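You operate a simulated robot arm through the tools that you are given. There is no shell and no other tool.

Carry out the task below with a simulated robot arm. There is one attempt and no reset: what you move stays moved.

## Task
Uncover the teal dish, scour it, then pour water to its line.
Fine: all the stuck rice comes off; the lid goes on the mat; scourer and jug go back. Set down upright: clear jug. What is to be rubbed or washed off counts as gone when no trace of it is left.

The check looks at the end state, three seconds after you hand in, the way a careful person would. Anything else that was tipped, shoved, dropped, spilled or broken makes it a failure. Lids that push on must go on centred and level and be pressed home; caps that screw on are set level and turned clockwise until they are tight.

## Robot
A 6-joint arm with a two-finger gripper, fixed in place. Base frame: the origin is on the floor under the middle of its stand, x ahead of it, y to its left, z up. Units: mm, rad, N and s.
With the tool pointing down near the work surface it reaches from about 440 to 820 mm from the base axis. Its first joint turns from -2.897 to 2.897 rad. Payload 1.66 kg.
The tool frame sits at the grasp point between the pads (the TCP): z along the fingers, y along the line on which they close. The tips reach 16 mm beyond it. The gripper opens to 111 mm; its body begins 104 mm behind the TCP.
Orientation is that of the tool frame in the base frame, as a unit quaternion [w, x, y, z]. With the fingers straight down and closing along the base's y, the tool's x points along the base's -x, its y along +y and its z along -z.

## Interface
- The arm moves only by the tool send_rows. Its argument "commands" is a list of rows, each an object of numbers (a shift or turn left out is 0, a gripper value left out holds the last): "dx", "dy", "dz": the shift along the tool's x, y, z in units of 500 mm (1.0 is 500 mm); "rx", "ry", "rz": the turn, a rotation vector about the tool's x, y, z in units of 45 degrees (1.0 is 45 degrees); "grip": the gripper command, from -1 (shut) to 1 (fully open), values between in proportion. In form: [{"dx": .., "dy": .., "dz": .., "rx": .., "ry": .., "rz": .., "grip": ..}, ...]. A call has 1 to 20 rows; each row is the pose to reach, as a shift and turn from the pose commanded when the call began, along the tool's axes at that moment. A call with a number of a shift or a turn outside -1 to 1 is refused whole. A row lasts 0.2 s, in which the tool goes at most 50 mm and 0.15 rad; a call with a longer step from one row to the next is refused whole, and so is a gripper value outside its range. Where a pose cannot be reached the arm comes as near as it can. A force on the tool above 40 N (or 10 N above the force at the start of the call, whichever is more), or a blocked arm, ends the call early, and 0.2 s more pass. Each finger travels about 169.8 mm/s and halts on what it meets, pressing with about 32 N; the grip force reading is that of the motor and also rises with nothing between the fingers. The clock runs only during rows and for 0.2 s after the last one: add rows that repeat a pose to give the fingers time. It gives the time, the measured TCP pose, the force on the tool (base axes), the opening and the grip force at its end, in the units of the frame above (readings bear some noise), with the torque about the TCP (base axes, N m) and any sound that the robot's microphone picked up.
- Cameras (640 x 400 px; columns grow to the right, rows downward): "scene" is fixed at [48.6, 651.3, 1552.4]; the picture's right is [-0.58, -0.81, 0.00], its down [-0.64, 0.46, -0.62] and it looks along [0.50, -0.36, -0.79] (base axes); focal length 252 px, centre (320, 200). "wrist" rides on the gripper at [70, 14, -143] in the tool frame; the picture's right is [-0.19, 0.98, 0.00], its down [-0.87, -0.17, -0.47] and it looks along [-0.46, -0.09, 0.88] (tool axes); focal length 230 px, centre (320, 200). There is no depth. A picture from a camera that has moved, and an enlarged one, comes with that camera's place and axes in the base frame and with its lens.
- capture(camera): a new picture of that camera. It takes no simulated time.
- slide_trunk(by): moves the trunk up (or, below 0, down) by that many mm; the arm rides with it, the base frame stays. It gives what a move gives, with no picture.
- close_up(camera, box): a new picture of the part [left, top, right, bottom] of that camera's present view, enlarged. It takes no simulated time.
- close_job(): hands the job in; it is judged then, once.

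Nothing tells you positions but the pictures and the camera data. Unless the task says otherwise, let go and move clear before handing in.

The tools are called after "Call:" by a JSON object that holds its "op" and its "data". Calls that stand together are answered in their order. send_rows: Moves the arm, as the interface text tells. Its arguments: {"type":"object","properties":{"commands":{"type":"array","items":{"type":"object","properties":{"dx":{"type":"number"},"dy":{"type":"number"},"dz":{"type":"number"},"rx":{"type":"number"},"ry":{"type":"number"},"rz":{"type":"number"},"grip":{"type":"number"}}}}},"required":["commands"]} The other tools are called the same way: slide_trunk (by) moves the trunk up or down; capture (camera) takes a picture; close_up (camera, box) takes an enlarged picture of a part of a camera's view; close_job () hands the job in.

At the start:

```text
t: 0.0
ee_pos: [363.9, 190.5, 1208.4]
tool_rot: [0.0, 0.0, 1.0, 0.0]
contact_force: [0.2, -1.3, 1.0]
torque: [-0.01, -0.01, -0.01]
finger_gap: 110.9
gripper_force: 0.2
trunk travel left (down, up): [-150.0, 440.0]
```

scene: 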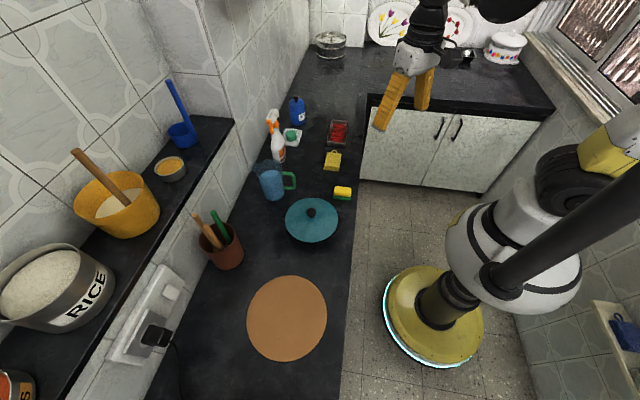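
wrist: 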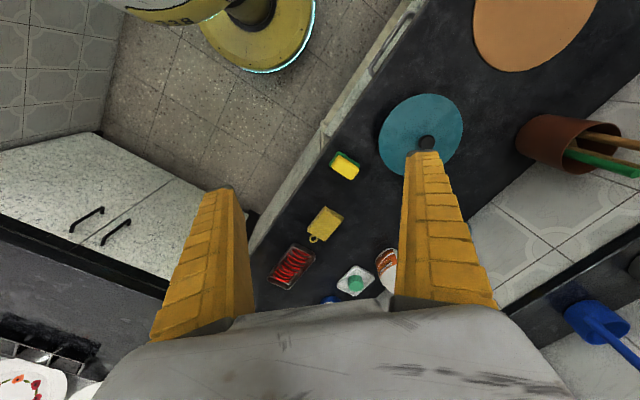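

I see a counter with a teal dish with a lid, a yellow/green sponge scourer, a jug of water (clear, blue-tinted), a round brown mat, and other items. I will first take enlarged views to locate things.

Call:
{"op": "close_up", "data": {"camera": "scene", "box": [240, 90, 400, 190]}}

Call:
{"op": "close_up", "data": {"camera": "scene", "box": [230, 150, 390, 250]}}

Call:
{"op": "close_up", "data": {"camera": "scene", "box": [180, 180, 380, 380]}}

Call:
{"op": "close_up", "data": {"camera": "wrist", "box": [240, 60, 480, 310]}}

```text
4.00 times, centred on (320, 140) of scene
camera zoom: at [48.6, 651.3, 1552.4], right [-0.58, -0.81, 0.0], down [-0.64, 0.46, -0.62], along [0.5, -0.36, -0.79], focal length 1010 px, centre (320, 440)
```

zoom: 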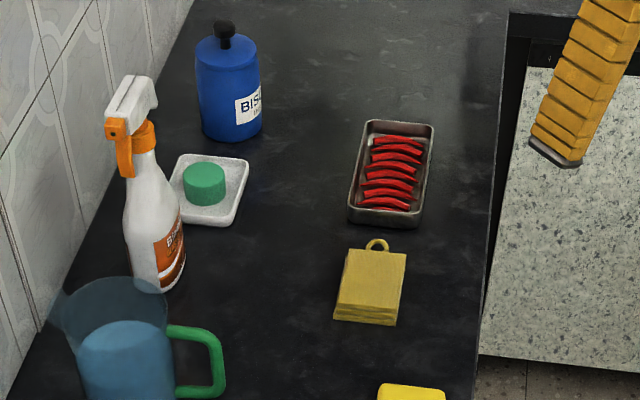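

```text
4.00 times, centred on (310, 200) of scene
camera zoom: at [48.6, 651.3, 1552.4], right [-0.58, -0.81, 0.0], down [-0.64, 0.46, -0.62], along [0.5, -0.36, -0.79], focal length 1010 px, centre (360, 200)
```

zoom: 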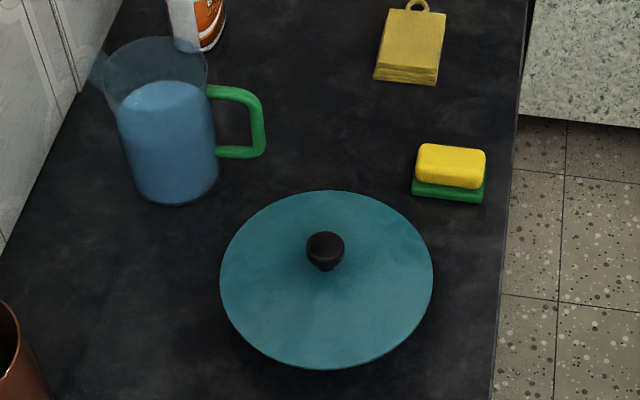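

```text
2.00 times, centred on (280, 280) of scene
camera zoom: at [48.6, 651.3, 1552.4], right [-0.58, -0.81, 0.0], down [-0.64, 0.46, -0.62], along [0.5, -0.36, -0.79], focal length 505 px, centre (400, 40)
```

zoom: 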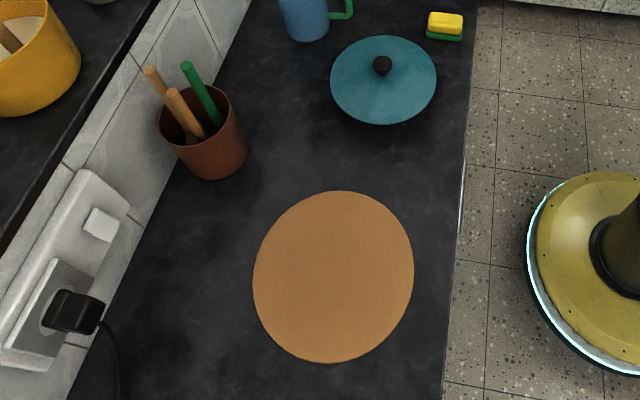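

```text
1.60 times, centred on (360, 185) of wrist
camera zoom: at [294.8, 203.0, 1349.2], right [0.19, 0.98, 0.0], down [0.87, -0.17, 0.47], along [0.46, -0.09, -0.88], focal length 368 px, centre (256, 224)
```

zoom: 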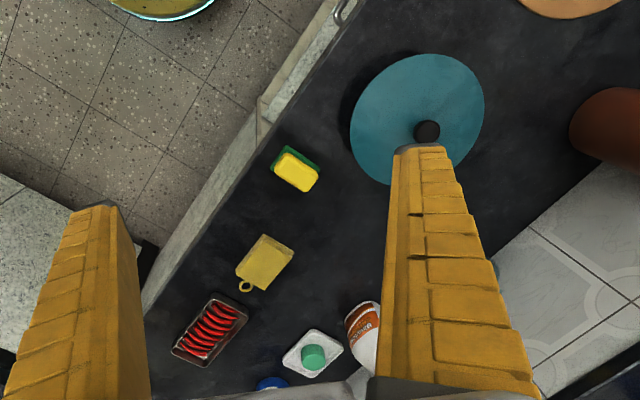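

The lid knob triangulates to about (451, 398, 877); the mat is around (252, 625), the sponge near (514, 210) and the jug near (667, 436) with its handle toward -y. I'll move above the lid at a safe height and look again.

Call:
{"op": "send_rows", "data": {"commands": [{"dx": -0.0217, "dy": 0.052, "dz": 0.035}, {"dx": -0.0435, "dy": 0.104, "dz": 0.07}, {"dx": -0.065, "dy": 0.155, "dz": 0.105}, {"dx": -0.087, "dy": 0.207, "dz": 0.14}, {"dx": -0.109, "dy": 0.259, "dz": 0.175}, {"dx": -0.13, "dy": 0.31, "dz": 0.21}, {"dx": -0.152, "dy": 0.362, "dz": 0.245}, {"dx": -0.174, "dy": 0.414, "dz": 0.28}]}}

Call:
{"op": "capture", "data": {"camera": "wrist"}}

Call:
{"op": "capture", "data": {"camera": "scene"}}

```text
t: 1.8
ee_pos: [450.9, 399.1, 1064.9]
tool_rot: [0.0, 0.0, 1.0, 0.0]
contact_force: [-0.1, 1.0, 0.3]
torque: [-0.01, -0.05, -0.03]
finger_gap: 110.8
gripper_force: 0.1
trunk travel left (down, up): [-150.0, 440.0]
```

```text
taken
camera wrist: at [382.9, 411.2, 1206.9], right [0.19, 0.98, 0.0], down [0.87, -0.17, 0.47], along [0.46, -0.09, -0.88], focal length 230 px, centre (320, 200)
```

wrist: 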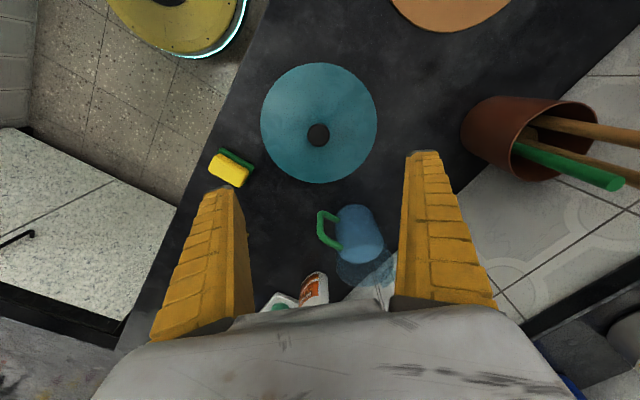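

```text
taken
```

scene: 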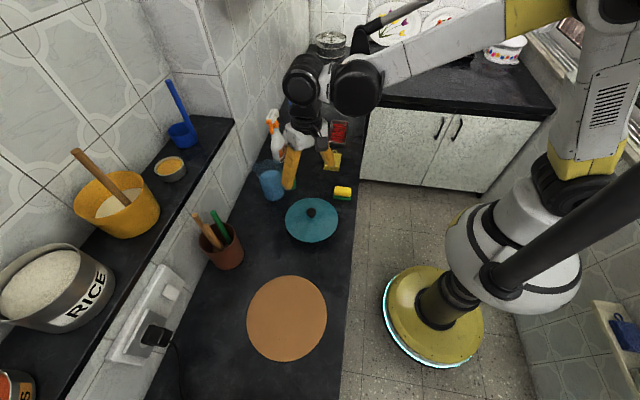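

The knob estimate is confirmed near (452, 396, 876). I'll take enlarged wrist views for finer estimates of sponge, jug and counter height.

Call:
{"op": "close_up", "data": {"camera": "wrist", "box": [190, 100, 350, 200]}}

Call:
{"op": "close_up", "data": {"camera": "wrist", "box": [260, 180, 420, 320]}}

Call:
{"op": "close_up", "data": {"camera": "wrist", "box": [250, 50, 410, 200]}}

Call:
{"op": "close_up", "data": {"camera": "scene", "box": [280, 170, 360, 250]}}

Call:
{"op": "close_up", "data": {"camera": "scene", "box": [240, 140, 320, 210]}}

```text
4.00 times, centred on (270, 150) of wrist
camera zoom: at [382.9, 411.2, 1206.9], right [0.19, 0.98, 0.0], down [0.87, -0.17, 0.47], along [0.46, -0.09, -0.88], focal length 920 px, centre (520, 400)
```

zoom: 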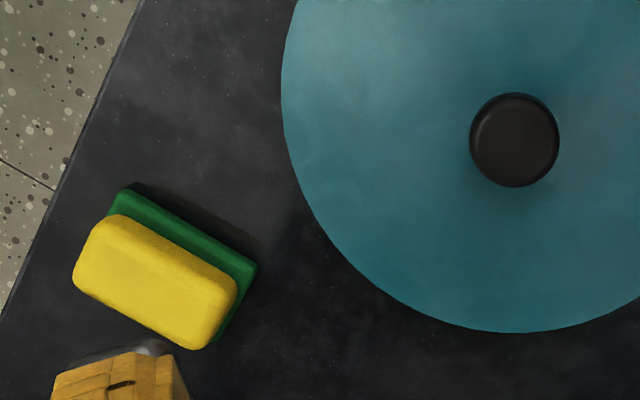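

```text
2.86 times, centred on (340, 250) of wrist
camera zoom: at [382.9, 411.2, 1206.9], right [0.19, 0.98, 0.0], down [0.87, -0.17, 0.47], along [0.46, -0.09, -0.88], focal length 657 px, centre (263, 57)
```

zoom: 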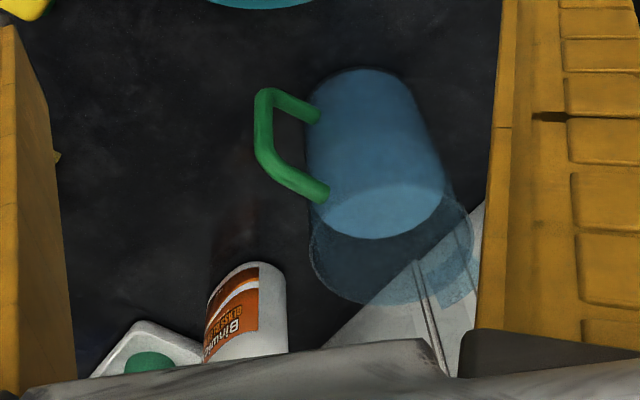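

```text
2.67 times, centred on (330, 125) of wrist
camera zoom: at [382.9, 411.2, 1206.9], right [0.19, 0.98, 0.0], down [0.87, -0.17, 0.47], along [0.46, -0.09, -0.88], focal length 614 px, centre (293, 400)
```

zoom: 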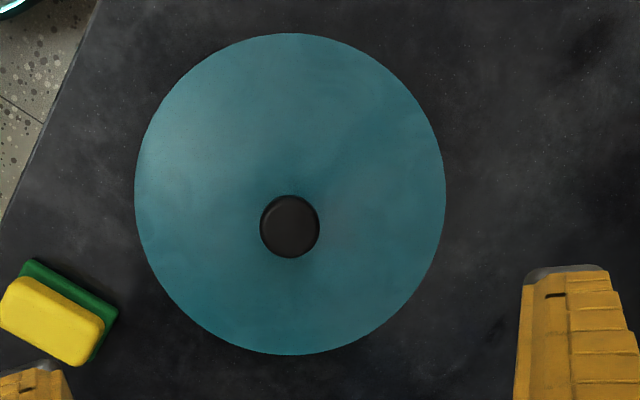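

```text
5.00 times, centred on (320, 210) of scene
camera zoom: at [48.6, 651.3, 1552.4], right [-0.58, -0.81, 0.0], down [-0.64, 0.46, -0.62], along [0.5, -0.36, -0.79], focal length 1262 px, centre (320, 150)
```

zoom: 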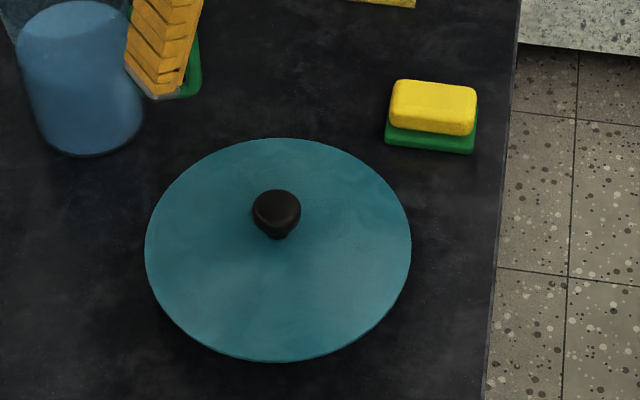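

```text
5.71 times, centred on (280, 175) of scene
camera zoom: at [48.6, 651.3, 1552.4], right [-0.58, -0.81, 0.0], down [-0.64, 0.46, -0.62], along [0.5, -0.36, -0.79], focal length 1442 px, centre (549, 343)
```

zoom: 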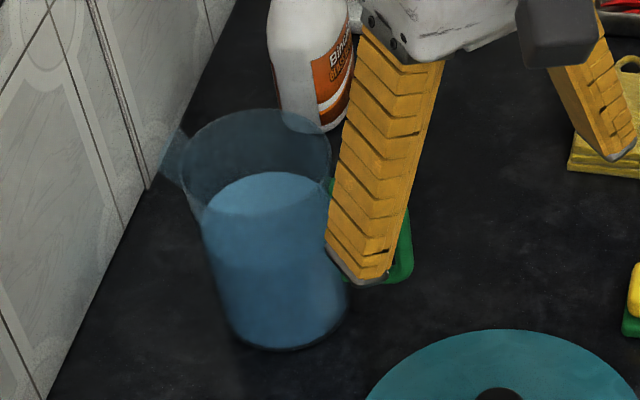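

Lid centre refined to about (453, 397), knob top ~877, rim ~834. I'll narrow the gripper and descend to just above the knob, then check alignment.

Call:
{"op": "send_rows", "data": {"commands": [{"dx": -0.002, "dy": -0.001, "dz": 0.08, "grip": 0.2}, {"dx": -0.004, "dy": -0.002, "dz": 0.16, "grip": 0.2}, {"dx": -0.005, "dy": -0.003, "dz": 0.24, "grip": 0.2}, {"dx": -0.005, "dy": -0.003, "dz": 0.31, "grip": 0.2}, {"dx": -0.005, "dy": -0.003, "dz": 0.31, "grip": 0.2}]}}

Call:
{"op": "capture", "data": {"camera": "wrist"}}

Call:
{"op": "close_up", "data": {"camera": "scene", "box": [260, 150, 380, 250]}}

```text
t: 3.0
ee_pos: [452.3, 396.4, 912.1]
tool_rot: [0.0, 0.0, 1.0, 0.0]
contact_force: [-0.3, -0.1, 0.4]
torque: [-0.03, 0.01, -0.02]
finger_gap: 68.6
gripper_force: 1.3
trunk travel left (down, up): [-150.0, 440.0]
```

```text
taken
camera wrist: at [383.6, 409.0, 1054.5], right [0.19, 0.98, 0.0], down [0.87, -0.17, 0.47], along [0.46, -0.09, -0.88], focal length 230 px, centre (320, 200)
```

wrist: 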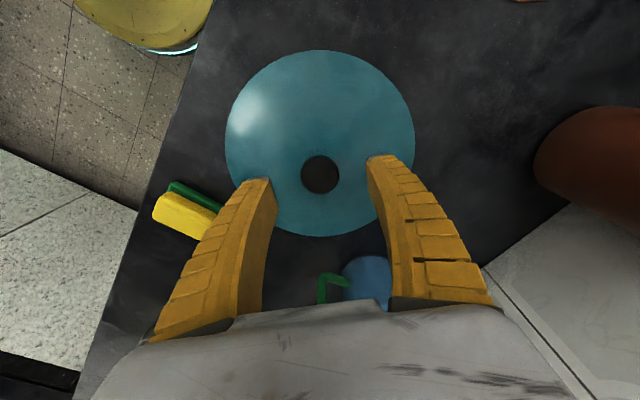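

```text
4.00 times, centred on (320, 200) of scene
camera zoom: at [48.6, 651.3, 1552.4], right [-0.58, -0.81, 0.0], down [-0.64, 0.46, -0.62], along [0.5, -0.36, -0.79], focal length 1010 px, centre (320, 200)
```

zoom: 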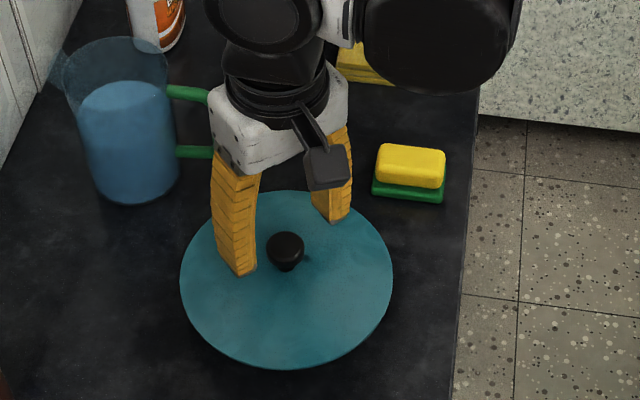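

Alignment is good (knob ≈ (453, 396), tool at (452, 396)). I'll lower 42 mm and close on the knob.

Call:
{"op": "send_rows", "data": {"commands": [{"dx": -0.001, "dz": 0.03, "grip": 0.2}, {"dx": -0.001, "dz": 0.06, "grip": 0.2}, {"dx": -0.001, "dz": 0.082, "grip": 0.2}, {"dx": -0.001, "dz": 0.082, "grip": 0.2}]}}

Call:
{"op": "close_up", "data": {"camera": "scene", "box": [270, 170, 370, 250]}}

Call:
{"op": "capture", "data": {"camera": "wrist"}}

```text
t: 4.0
ee_pos: [453.7, 394.5, 872.4]
tool_rot: [0.0, 0.0, 1.0, 0.0]
contact_force: [0.1, -0.4, -0.5]
torque: [-0.03, -0.01, -0.01]
finger_gap: 68.3
gripper_force: 1.3
trunk travel left (down, up): [-150.0, 440.0]
```

```text
5.00 times, centred on (320, 210) of scene
camera zoom: at [48.6, 651.3, 1552.4], right [-0.58, -0.81, 0.0], down [-0.64, 0.46, -0.62], along [0.5, -0.36, -0.79], focal length 1262 px, centre (320, 150)
```

zoom: 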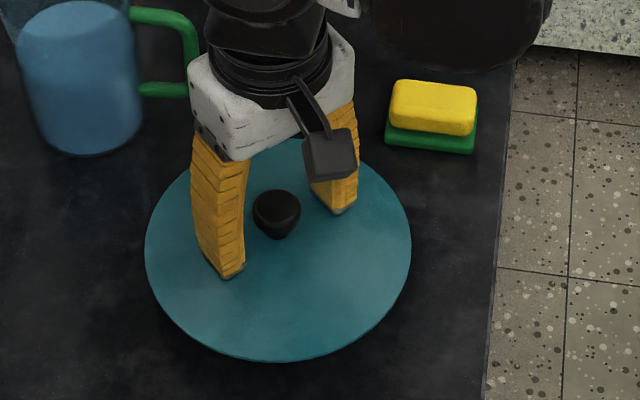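

```text
taken
camera wrist: at [385.6, 406.8, 1013.0], right [0.19, 0.98, 0.0], down [0.87, -0.17, 0.47], along [0.46, -0.09, -0.88], focal length 230 px, centre (320, 200)
```

wrist: 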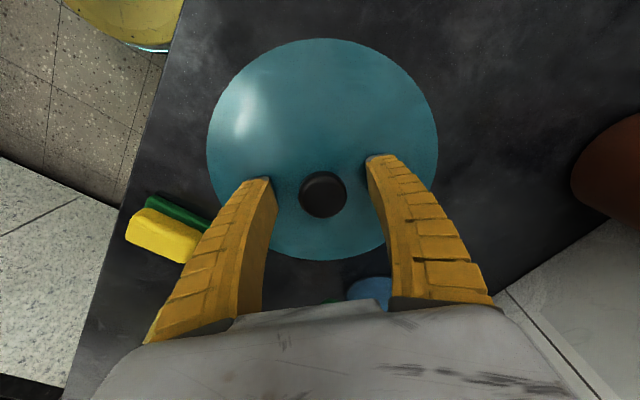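

The knob is centred between the fingers. I'll close on it and check the opening.

Call:
{"op": "send_rows", "data": {"commands": [{"grip": -1}, {"grip": -1}, {"grip": -1}, {"grip": -1}]}}

```text
t: 5.0
ee_pos: [454.7, 393.4, 871.4]
tool_rot: [0.0, -0.001, 1.0, 0.0]
contact_force: [0.2, -0.9, 2.2]
torque: [-0.06, -0.25, -0.07]
finger_gap: 22.1
gripper_force: 32.6
trunk travel left (down, up): [-150.0, 440.0]
```

Gripped at a 22 mm width. Lifting slowly.

Call:
{"op": "send_rows", "data": {"commands": [{"dz": -0.01, "grip": -1}, {"dz": -0.02, "grip": -1}, {"dz": -0.04, "grip": -1}, {"dz": -0.07, "grip": -1}, {"dz": -0.1, "grip": -1}, {"dz": -0.14, "grip": -1}, {"dz": -0.18, "grip": -1}]}}

Call:
{"op": "capture", "data": {"camera": "scene"}}

Call:
{"op": "capture", "data": {"camera": "wrist"}}

```text
t: 6.6
ee_pos: [453.8, 396.4, 961.5]
tool_rot: [0.0, 0.0, 1.0, 0.0]
contact_force: [0.0, -1.0, -0.7]
torque: [0.04, 0.04, -0.03]
finger_gap: 22.3
gripper_force: 32.2
trunk travel left (down, up): [-150.0, 440.0]
```

```text
taken
```

scene: 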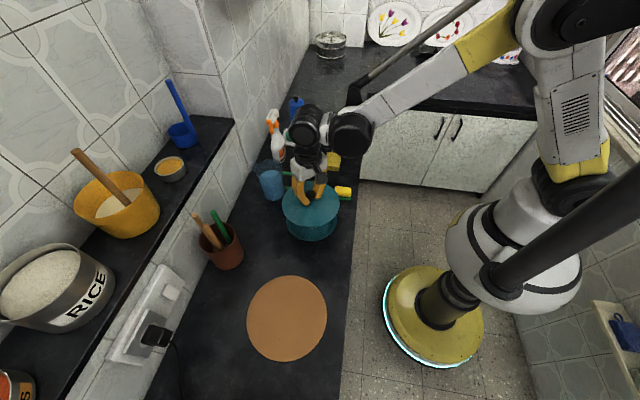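

```text
taken
camera wrist: at [385.4, 408.6, 1101.9], right [0.19, 0.98, 0.0], down [0.87, -0.17, 0.47], along [0.46, -0.09, -0.88], focal length 230 px, centre (320, 200)
```

wrist: 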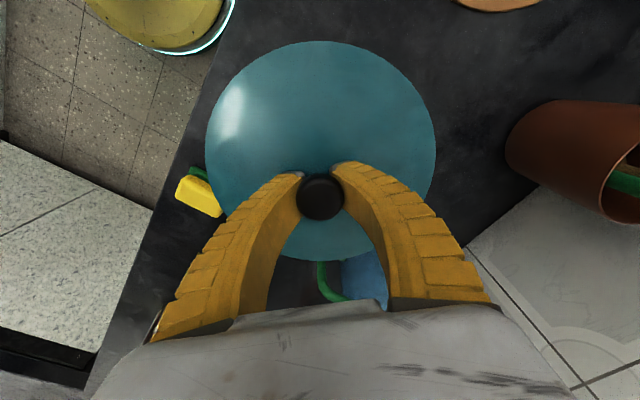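

The lid came up level. Let me look at the dish beneath, then carry it to the mat.

Call:
{"op": "close_up", "data": {"camera": "scene", "box": [260, 150, 380, 260]}}

Call:
{"op": "send_rows", "data": {"commands": [{"dx": 0.03, "dy": 0.03, "dz": -0.01, "grip": -1}, {"dx": 0.08, "dy": 0.09, "dz": -0.02, "grip": -1}, {"dx": 0.135, "dy": 0.15, "dz": -0.02, "grip": -1}, {"dx": 0.19, "dy": 0.21, "dz": -0.02, "grip": -1}, {"dx": 0.245, "dy": 0.27, "dz": -0.02, "grip": -1}, {"dx": 0.3, "dy": 0.33, "dz": -0.02, "grip": -1}, {"dx": 0.35, "dy": 0.39, "dz": -0.02, "grip": -1}, {"dx": 0.39, "dy": 0.43, "dz": -0.02, "grip": -1}, {"dx": 0.406, "dy": 0.45, "dz": -0.02, "grip": -1}, {"dx": 0.406, "dy": 0.45, "dz": -0.02, "grip": -1}]}}

Call:
{"op": "capture", "data": {"camera": "scene"}}

Call:
{"op": "capture", "data": {"camera": "wrist"}}

```text
3.64 times, centred on (320, 205) of scene
camera zoom: at [48.6, 651.3, 1552.4], right [-0.58, -0.81, 0.0], down [-0.64, 0.46, -0.62], along [0.5, -0.36, -0.79], focal length 918 px, centre (320, 182)
```

zoom: 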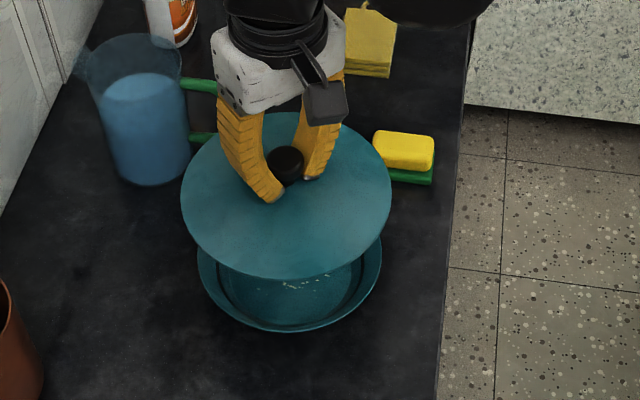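

```text
t: 8.8
ee_pos: [251.5, 620.5, 971.6]
tool_rot: [0.0, 0.0, 1.0, -0.001]
contact_force: [-1.2, 0.1, -0.7]
torque: [0.02, 0.0, 0.03]
finger_gap: 22.2
gripper_force: 32.0
trunk travel left (down, up): [-150.0, 440.0]
```

```text
taken
```

scene: 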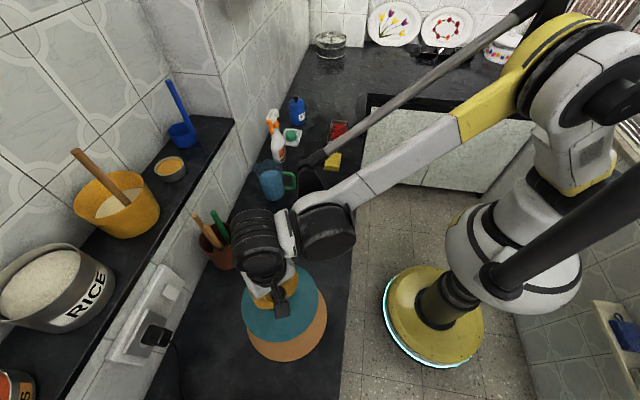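

```text
taken
camera wrist: at [183.7, 632.7, 1113.7], right [0.19, 0.98, 0.0], down [0.87, -0.17, 0.47], along [0.46, -0.09, -0.88], focal length 230 px, centre (320, 200)
```

wrist: 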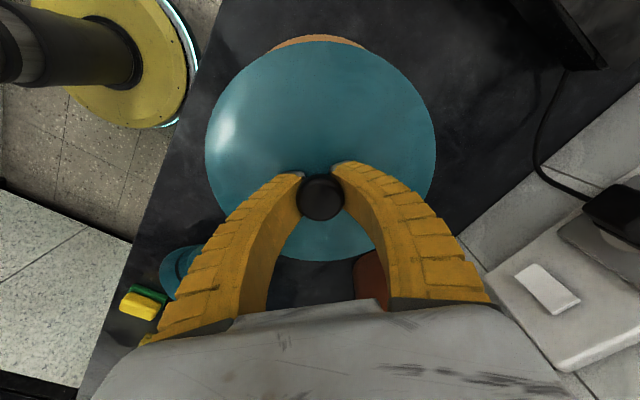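

The lid is over the mat centre. Lowering it toward the mat.

Call:
{"op": "send_rows", "data": {"commands": [{"dz": 0.05, "dx": 0.003, "dy": 0.002, "grip": -1}, {"dz": 0.11, "dx": 0.003, "dy": 0.002, "grip": -1}, {"dz": 0.17, "dx": 0.003, "dy": 0.002, "grip": -1}, {"dz": 0.21, "dx": 0.003, "dy": 0.002, "grip": -1}, {"dz": 0.23, "dx": 0.003, "dy": 0.002, "grip": -1}, {"dz": 0.23, "dx": 0.003, "dy": 0.002, "grip": -1}]}}

Call:
{"op": "close_up", "data": {"camera": "scene", "box": [220, 240, 350, 370]}}

Call:
{"op": "capture", "data": {"camera": "wrist"}}

```text
t: 10.2
ee_pos: [249.9, 620.1, 856.1]
tool_rot: [0.0, 0.0, 1.0, 0.0]
contact_force: [0.0, -0.6, -1.0]
torque: [-0.01, -0.03, -0.02]
finger_gap: 22.3
gripper_force: 32.1
trunk travel left (down, up): [-150.0, 440.0]
```

```text
3.08 times, centred on (285, 305) of scene
camera zoom: at [48.6, 651.3, 1552.4], right [-0.58, -0.81, 0.0], down [-0.64, 0.46, -0.62], along [0.5, -0.36, -0.79], focal length 777 px, centre (428, -123)
```

zoom: 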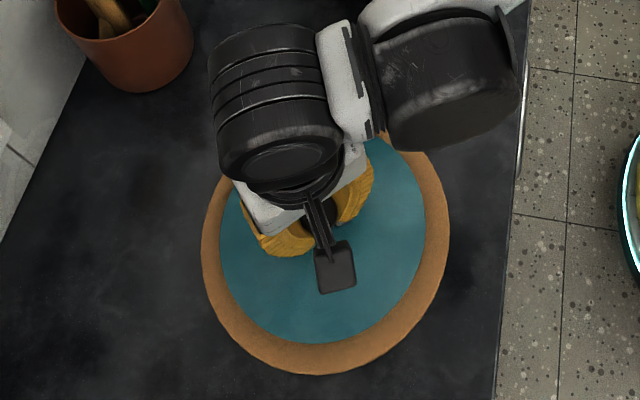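

```text
taken
camera wrist: at [180.4, 633.0, 996.9], right [0.19, 0.98, 0.0], down [0.87, -0.17, 0.47], along [0.46, -0.09, -0.88], focal length 230 px, centre (320, 200)
```

wrist: 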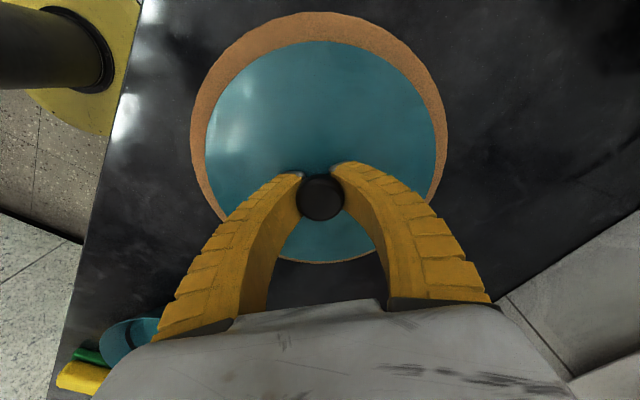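

The lid is centred over the mat within a millimetre or two. Lowering gently to contact.

Call:
{"op": "send_rows", "data": {"commands": [{"dz": 0.008, "grip": -1}, {"dz": 0.016, "grip": -1}, {"dz": 0.024, "grip": -1}]}}

Call:
{"op": "send_rows", "data": {"commands": [{"dz": 0.004, "grip": -1}, {"dz": 0.008, "grip": -1}]}}

```text
t: 11.0
ee_pos: [248.5, 622.9, 843.5]
tool_rot: [0.0, 0.0, 1.0, 0.0]
contact_force: [0.3, -0.1, -0.8]
torque: [-0.01, 0.02, -0.01]
finger_gap: 22.4
gripper_force: 32.0
trunk travel left (down, up): [-150.0, 440.0]
```

```text
t: 11.6
ee_pos: [248.9, 621.9, 839.8]
tool_rot: [0.0, -0.001, 1.0, 0.0]
contact_force: [0.9, 0.3, -0.1]
torque: [0.0, -0.03, 0.02]
finger_gap: 22.5
gripper_force: 32.4
trunk travel left (down, up): [-150.0, 440.0]
```

Call:
{"op": "send_rows", "data": {"commands": [{"dz": 0.004, "grip": -1}, {"dz": 0.008, "grip": -1}]}}

Call:
{"op": "close_up", "data": {"camera": "wrist", "box": [180, 0, 460, 280]}}

```text
t: 12.2
ee_pos: [247.5, 621.9, 837.1]
tool_rot: [0.0, 0.0, 1.0, 0.001]
contact_force: [0.3, 9.9, 21.2]
torque: [-0.04, -0.08, 0.07]
finger_gap: 22.5
gripper_force: 32.6
trunk travel left (down, up): [-150.0, 440.0]
```

```text
1.43 times, centred on (320, 140) of wrist
camera zoom: at [179.5, 634.0, 978.9], right [0.19, 0.98, 0.0], down [0.87, -0.17, 0.47], along [0.46, -0.09, -0.88], focal length 329 px, centre (320, 286)
```

zoom: 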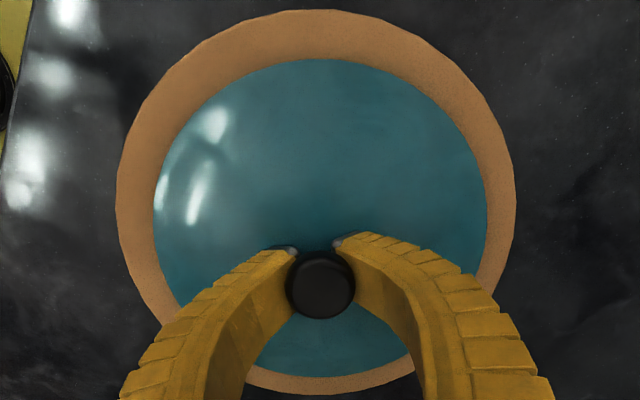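

Contact with the mat felt (21 N). I'll ease off 1.5 mm, open, and rise clear.

Call:
{"op": "send_rows", "data": {"commands": [{"dz": -0.003, "grip": -1}, {"dz": -0.003, "grip": 0.0}, {"dz": -0.003, "grip": 0.1}, {"dz": -0.003, "grip": 0.2}, {"dz": -0.003, "grip": 0.2}]}}

Call:
{"op": "send_rows", "data": {"commands": [{"dz": -0.03, "grip": 0.2}, {"dz": -0.08, "grip": 0.2}, {"dz": -0.16, "grip": 0.2}, {"dz": -0.24, "grip": 0.2}, {"dz": -0.32, "grip": 0.2}]}}

Call:
{"op": "capture", "data": {"camera": "wrist"}}

Call:
{"op": "capture", "data": {"camera": "scene"}}

```text
t: 13.4
ee_pos: [248.2, 620.6, 837.5]
tool_rot: [0.0, 0.0, 1.0, 0.0]
contact_force: [0.5, -0.6, 13.4]
torque: [0.48, 0.0, -0.02]
finger_gap: 70.4
gripper_force: 1.0
trunk travel left (down, up): [-150.0, 440.0]
```

```text
t: 14.6
ee_pos: [248.8, 622.7, 996.1]
tool_rot: [0.0, 0.001, 1.0, -0.001]
contact_force: [-0.5, 0.3, 0.2]
torque: [-0.02, 0.01, 0.01]
finger_gap: 68.4
gripper_force: 1.1
trunk travel left (down, up): [-150.0, 440.0]
```

```text
taken
camera wrist: at [180.1, 634.5, 1137.6], right [0.19, 0.98, 0.0], down [0.87, -0.17, 0.47], along [0.46, -0.09, -0.88], focal length 230 px, centre (320, 200)
```

wrist: 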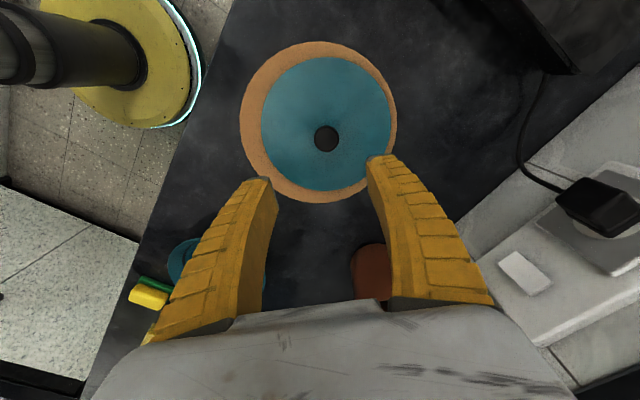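

```text
taken
```

scene: 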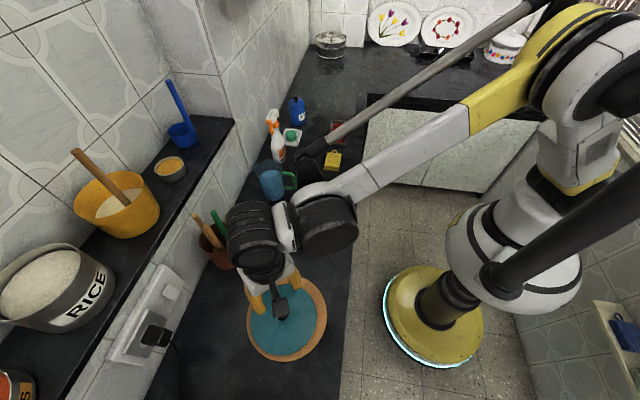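

The lid is on the mat but seems shifted slightly to +y as a finger brushed it. Let me inspect closely.

Call:
{"op": "close_up", "data": {"camera": "wrist", "box": [230, 30, 410, 210]}}

Call:
{"op": "close_up", "data": {"camera": "scene", "box": [230, 260, 350, 370]}}

```text
2.22 times, centred on (320, 120) of wrist
camera zoom: at [180.1, 634.5, 1137.6], right [0.19, 0.98, 0.0], down [0.87, -0.17, 0.47], along [0.46, -0.09, -0.88], focal length 511 px, centre (320, 378)
```

zoom: 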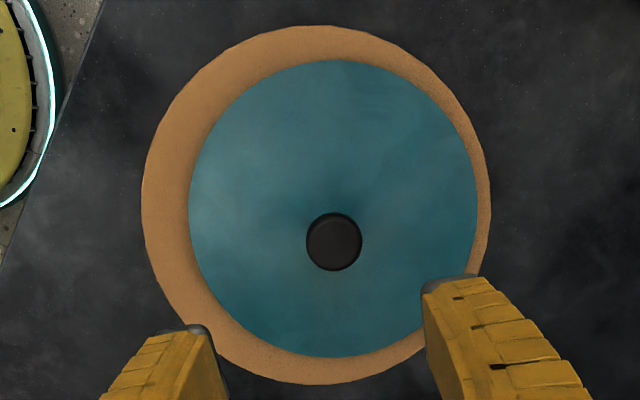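

```text
3.64 times, centred on (290, 315) of scene
camera zoom: at [48.6, 651.3, 1552.4], right [-0.58, -0.81, 0.0], down [-0.64, 0.46, -0.62], along [0.5, -0.36, -0.79], focal length 918 px, centre (429, -218)
```

zoom: 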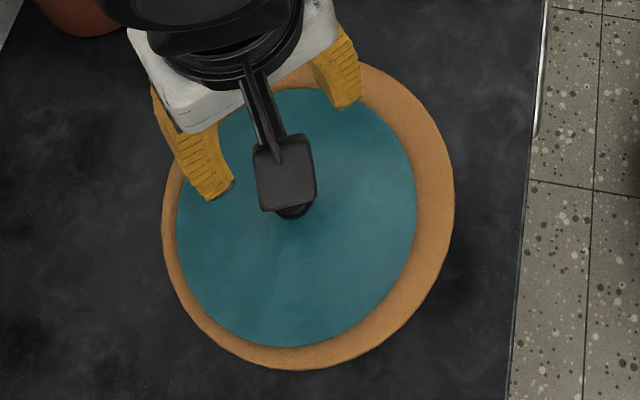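

The lid lies flat and fully on the mat. Now I'll move to view the dish interior.

Call:
{"op": "send_rows", "data": {"commands": [{"dx": -0.03, "dy": -0.05, "grip": 0.2}, {"dx": -0.07, "dy": -0.12, "dz": 0.01, "grip": 0.2}, {"dx": -0.11, "dy": -0.19, "dz": 0.02, "grip": 0.2}, {"dx": -0.15, "dy": -0.26, "dz": 0.04, "grip": 0.2}, {"dx": -0.19, "dy": -0.33, "dz": 0.06, "grip": 0.2}, {"dx": -0.22, "dy": -0.39, "dz": 0.08, "grip": 0.2}, {"dx": -0.234, "dy": -0.416, "dz": 0.08, "grip": 0.2}, {"dx": -0.234, "dy": -0.416, "dz": 0.08, "grip": 0.2}]}}

Call:
{"op": "capture", "data": {"camera": "wrist"}}

Call:
{"op": "close_up", "data": {"camera": "scene", "box": [260, 170, 380, 260]}}

```text
t: 16.4
ee_pos: [365.3, 412.3, 957.4]
tool_rot: [0.001, 0.0, 1.0, 0.0]
contact_force: [1.0, 0.9, 0.1]
torque: [0.0, 0.01, -0.02]
finger_gap: 68.5
gripper_force: 1.0
trunk travel left (down, up): [-150.0, 440.0]
```

```text
taken
camera wrist: at [295.9, 425.5, 1099.2], right [0.19, 0.98, 0.0], down [0.87, -0.17, 0.47], along [0.46, -0.09, -0.88], focal length 230 px, centre (320, 200)
```

wrist: 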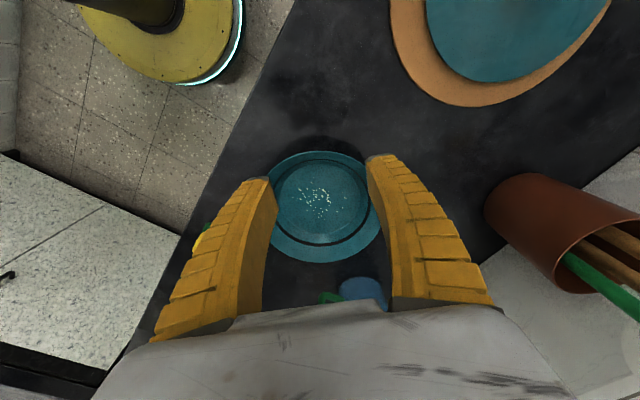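

```text
4.44 times, centred on (320, 215) of scene
camera zoom: at [48.6, 651.3, 1552.4], right [-0.58, -0.81, 0.0], down [-0.64, 0.46, -0.62], along [0.5, -0.36, -0.79], focal length 1122 px, centre (320, 133)
```

zoom: 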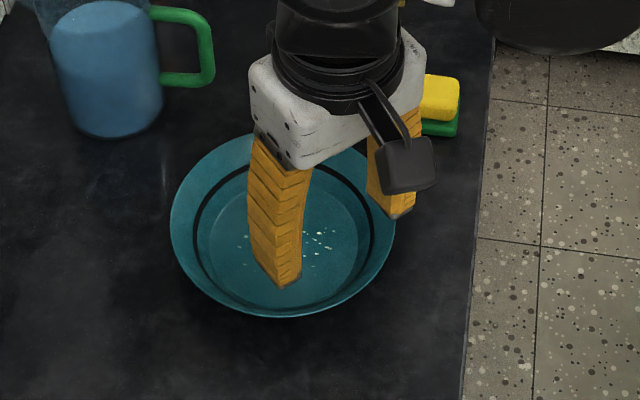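

Call:
{"op": "close_up", "data": {"camera": "wrist", "box": [260, 140, 390, 270]}}

Call:
{"op": "close_up", "data": {"camera": "scene", "box": [285, 190, 360, 245]}}

```text
3.08 times, centred on (325, 205) of wrist
camera zoom: at [295.9, 425.5, 1099.2], right [0.19, 0.98, 0.0], down [0.87, -0.17, 0.47], along [0.46, -0.09, -0.88], focal length 708 px, centre (305, 185)
```

zoom: 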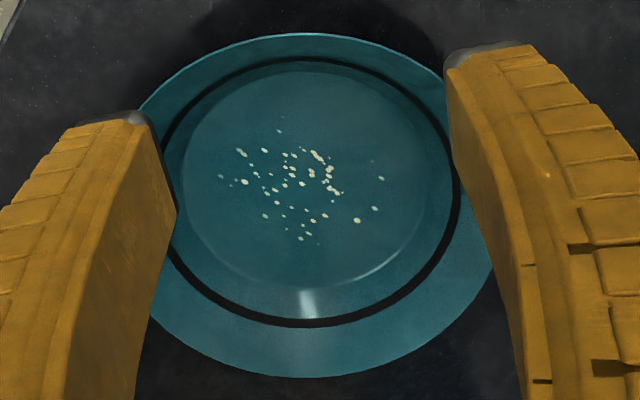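

```text
7.27 times, centred on (322, 218) of scene
camera zoom: at [48.6, 651.3, 1552.4], right [-0.58, -0.81, 0.0], down [-0.64, 0.46, -0.62], along [0.5, -0.36, -0.79], focal length 1836 px, centre (302, 73)
```

zoom: 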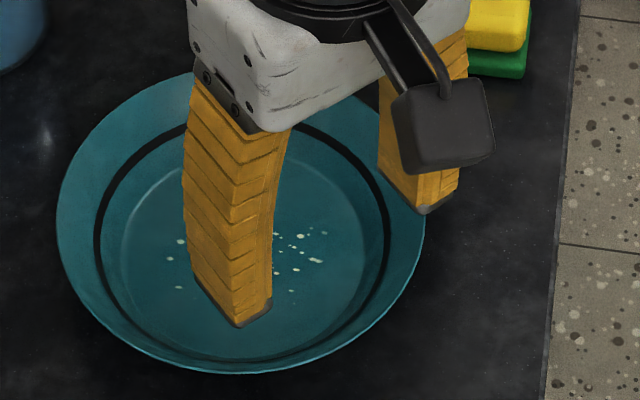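

The dish has a dark ring line on its inner wall and rice on the flat bottom, spread about ±40 mm around (450, 395). Next I go to the sponge near (493, 228), turning the gripper to close across its width.

Call:
{"op": "send_rows", "data": {"commands": [{"dx": -0.04, "dy": -0.06, "rz": -0.09, "grip": 0.4}, {"dx": -0.085, "dy": -0.122, "rz": -0.18, "grip": 0.4}, {"dx": -0.13, "dy": -0.184, "rz": -0.27, "grip": 0.4}, {"dx": -0.17, "dy": -0.245, "rz": -0.36, "grip": 0.4}, {"dx": -0.213, "dy": -0.307, "rz": -0.45, "grip": 0.4}, {"dx": -0.256, "dy": -0.368, "rz": -0.54, "grip": 0.4}, {"dx": -0.256, "dy": -0.368, "rz": -0.54, "grip": 0.4}]}}

Call:
{"op": "send_rows", "data": {"commands": [{"rz": -0.135, "grip": 0.4}, {"rz": -0.27, "grip": 0.4}, {"rz": -0.405, "grip": 0.4}, {"rz": -0.54, "grip": 0.4}, {"rz": -0.54, "grip": 0.4}]}}

Call:
{"op": "capture", "data": {"camera": "wrist"}}

Call:
{"op": "capture", "data": {"camera": "scene"}}

```text
t: 18.0
ee_pos: [491.7, 229.5, 955.9]
tool_rot: [0.0, -0.211, 0.977, 0.0]
contact_force: [-0.1, -0.1, 0.8]
torque: [0.02, 0.0, 0.0]
finger_gap: 79.1
gripper_force: 1.0
trunk travel left (down, up): [-150.0, 440.0]
```

```text
t: 19.2
ee_pos: [492.8, 230.4, 957.9]
tool_rot: [-0.001, -0.413, 0.911, -0.001]
contact_force: [1.4, 0.2, 0.0]
torque: [0.01, -0.01, 0.0]
finger_gap: 79.0
gripper_force: 1.4
trunk travel left (down, up): [-150.0, 440.0]
```

```text
taken
camera wrist: at [438.0, 185.7, 1099.0], right [-0.61, 0.79, 0.0], down [0.7, 0.54, 0.47], along [0.37, 0.29, -0.88], focal length 230 px, centre (320, 200)
```

wrist: 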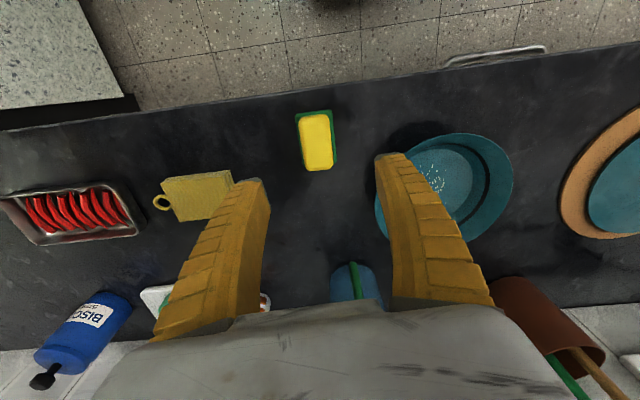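

```text
taken
```

scene: 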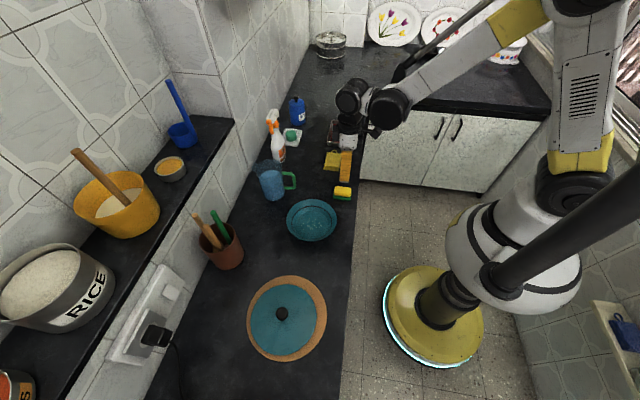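

Call:
{"op": "close_up", "data": {"camera": "wrist", "box": [270, 90, 370, 190]}}

Call:
{"op": "close_up", "data": {"camera": "scene", "box": [310, 165, 370, 215]}}

Call:
{"op": "close_up", "data": {"camera": "scene", "box": [280, 190, 345, 245]}}

```text
4.00 times, centred on (320, 140) of wrist
camera zoom: at [438.0, 185.7, 1099.0], right [-0.61, 0.79, 0.0], down [0.7, 0.54, 0.47], along [0.37, 0.29, -0.88], focal length 920 px, centre (320, 440)
```

zoom: 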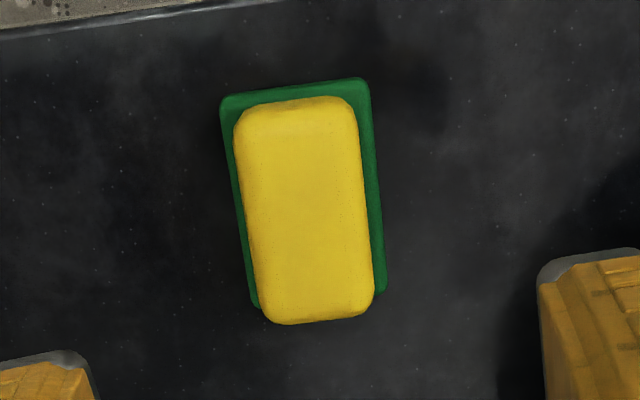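

```text
8.00 times, centred on (340, 190) of scene
camera zoom: at [48.6, 651.3, 1552.4], right [-0.58, -0.81, 0.0], down [-0.64, 0.46, -0.62], along [0.5, -0.36, -0.79], focal length 2019 px, centre (160, 280)
```

zoom: 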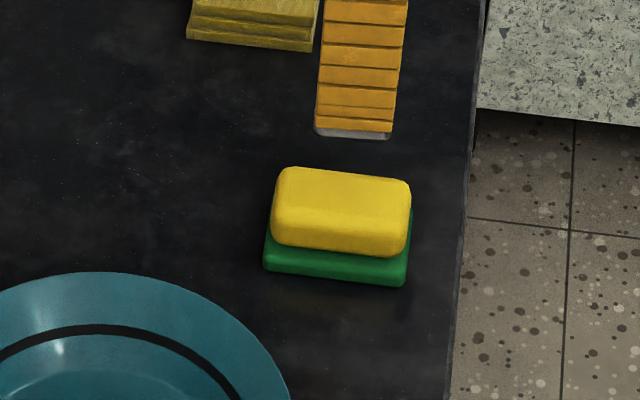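

```text
7.27 times, centred on (312, 218) of scene
camera zoom: at [48.6, 651.3, 1552.4], right [-0.58, -0.81, 0.0], down [-0.64, 0.46, -0.62], along [0.5, -0.36, -0.79], focal length 1836 px, centre (374, 73)
```

zoom: 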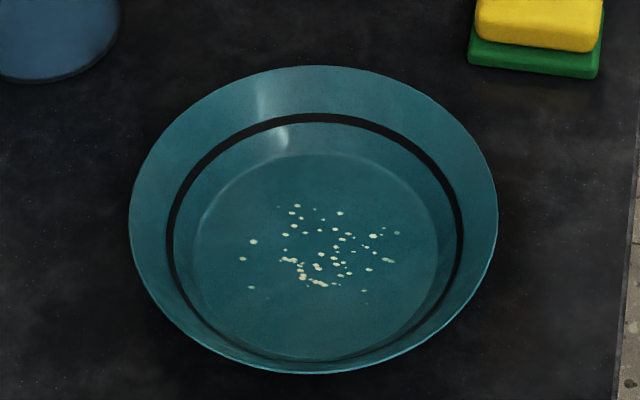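

Sponge: centre ≈ (495, 225), top ≈ 822, counter ≈ 799, long axis at ~45°. I'll align and descend just above it, then check.

Call:
{"op": "send_rows", "data": {"commands": [{"dx": 0.002, "dy": -0.003, "dz": 0.05, "rz": 0.04, "grip": 0.3}, {"dx": 0.0055, "dy": -0.0088, "dz": 0.11, "rz": 0.08, "grip": 0.3}, {"dx": 0.0055, "dy": -0.0088, "dz": 0.17, "rz": 0.08, "grip": 0.3}, {"dx": 0.0055, "dy": -0.0088, "dz": 0.17, "rz": 0.08, "grip": 0.3}]}}

Call:
{"op": "close_up", "data": {"camera": "wrist", "box": [220, 120, 420, 260]}}

Call:
{"op": "close_up", "data": {"camera": "scene", "box": [310, 165, 370, 215]}}

```text
t: 20.2
ee_pos: [495.4, 223.6, 873.6]
tool_rot: [0.001, -0.383, 0.924, 0.0]
contact_force: [-0.4, 0.2, -0.3]
torque: [-0.02, 0.03, -0.02]
finger_gap: 73.6
gripper_force: 1.4
trunk travel left (down, up): [-150.0, 440.0]
```

```text
2.86 times, centred on (320, 190) of wrist
camera zoom: at [437.7, 184.2, 1014.1], right [-0.56, 0.83, 0.0], down [0.73, 0.49, 0.47], along [0.39, 0.26, -0.88], focal length 657 px, centre (320, 229)
```

zoom: 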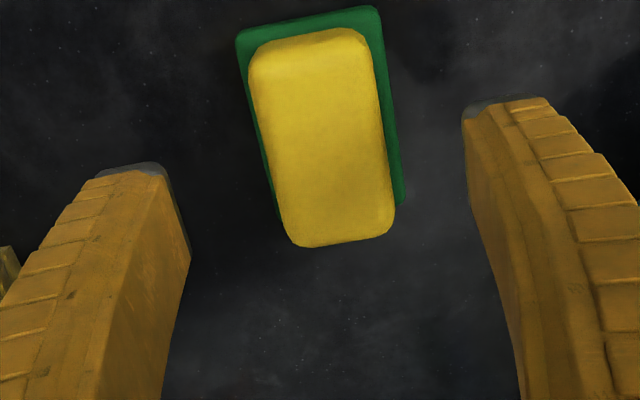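

```text
8.00 times, centred on (340, 190) of scene
camera zoom: at [48.6, 651.3, 1552.4], right [-0.58, -0.81, 0.0], down [-0.64, 0.46, -0.62], along [0.5, -0.36, -0.79], focal length 2019 px, centre (160, 280)
```

zoom: 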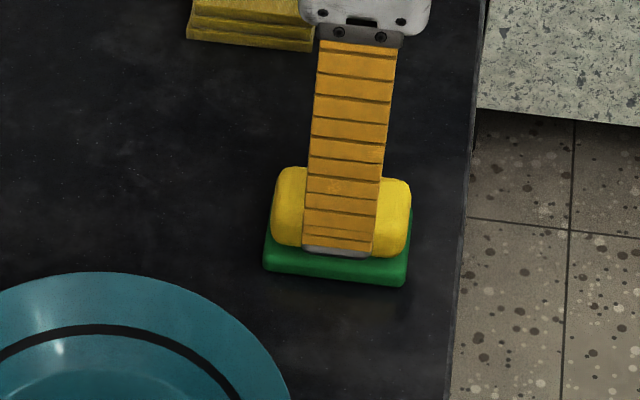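

Well aligned. Descending to grip the yellow part, tips about 10 mm above the counter, and closing.

Call:
{"op": "send_rows", "data": {"commands": [{"dz": 0.04, "grip": 0.3}, {"dz": 0.08, "grip": 0.3}, {"dz": 0.096, "grip": 0.3}, {"dz": 0.096, "grip": 0.3}]}}

Call:
{"op": "send_rows", "data": {"commands": [{"grip": -1}, {"grip": -1}, {"grip": -1}, {"grip": -1}]}}

Call:
{"op": "close_up", "data": {"camera": "scene", "box": [310, 165, 370, 215]}}

```text
t: 21.2
ee_pos: [496.5, 222.9, 825.7]
tool_rot: [0.0, -0.383, 0.924, 0.0]
contact_force: [-0.2, -0.5, 0.0]
torque: [0.0, -0.01, 0.0]
finger_gap: 73.7
gripper_force: 0.8
trunk travel left (down, up): [-150.0, 440.0]
```

```text
t: 22.2
ee_pos: [495.9, 223.2, 826.0]
tool_rot: [0.001, -0.383, 0.924, 0.0]
contact_force: [6.1, 2.1, 27.3]
torque: [0.03, -0.07, 0.02]
finger_gap: 29.0
gripper_force: 31.7
trunk travel left (down, up): [-150.0, 440.0]
```

```text
8.00 times, centred on (340, 190) of scene
camera zoom: at [48.6, 651.3, 1552.4], right [-0.58, -0.81, 0.0], down [-0.64, 0.46, -0.62], along [0.5, -0.36, -0.79], focal length 2019 px, centre (160, 280)
```

zoom: 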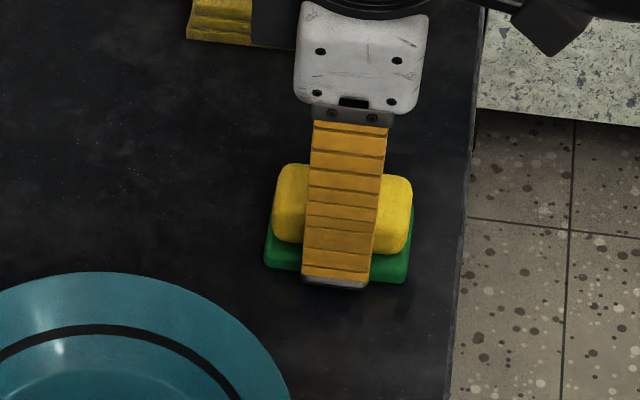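

The fingers have it (soft sponge compressed to 29 mm, tips resting on the green ledge). Lifting to check the hold.

Call:
{"op": "send_rows", "data": {"commands": [{"dz": -0.01, "grip": -1}, {"dz": -0.03, "grip": -1}, {"dz": -0.06, "grip": -1}, {"dz": -0.1, "grip": -1}, {"dz": -0.15, "grip": -1}, {"dz": -0.2, "grip": -1}]}}

Call:
{"op": "capture", "data": {"camera": "scene"}}

Call:
{"op": "close_up", "data": {"camera": "wrist", "box": [220, 120, 420, 260]}}

Call:
{"op": "close_up", "data": {"camera": "scene", "box": [310, 145, 370, 215]}}

```text
t: 23.6
ee_pos: [495.1, 225.2, 927.8]
tool_rot: [0.0, -0.382, 0.924, 0.001]
contact_force: [0.4, -0.1, 0.9]
torque: [-0.01, -0.01, 0.01]
finger_gap: 29.3
gripper_force: 32.0
trunk travel left (down, up): [-150.0, 440.0]
```

```text
taken
```

scene: 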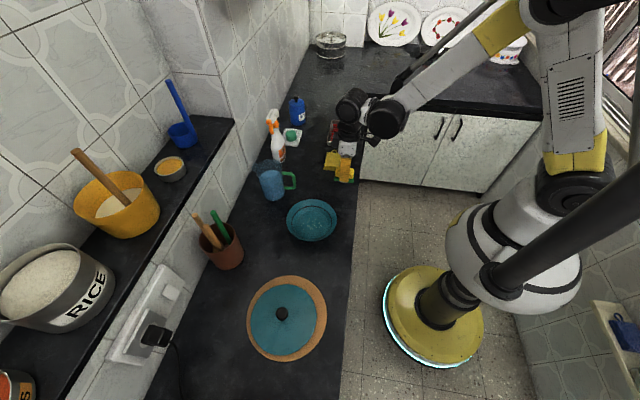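

```text
2.86 times, centred on (320, 190) of wrist
camera zoom: at [437.1, 184.9, 1069.3], right [-0.56, 0.83, 0.0], down [0.73, 0.49, 0.47], along [0.39, 0.26, -0.88], focal length 657 px, centre (320, 229)
```

zoom: 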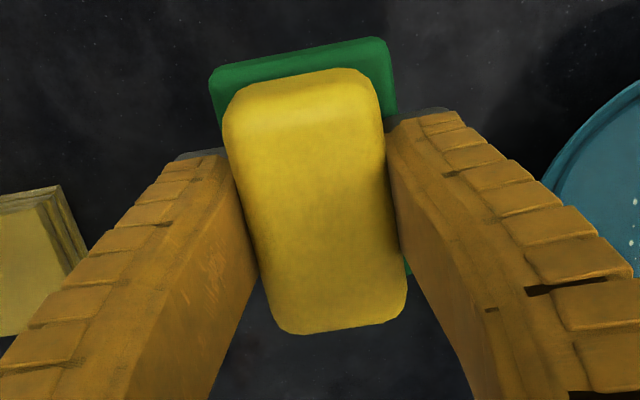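

```text
5.71 times, centred on (340, 180) of scene
camera zoom: at [48.6, 651.3, 1552.4], right [-0.58, -0.81, 0.0], down [-0.64, 0.46, -0.62], along [0.5, -0.36, -0.79], focal length 1442 px, centre (206, 314)
```

zoom: 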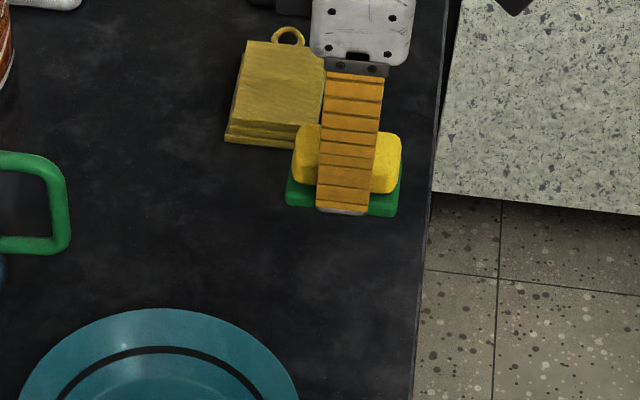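

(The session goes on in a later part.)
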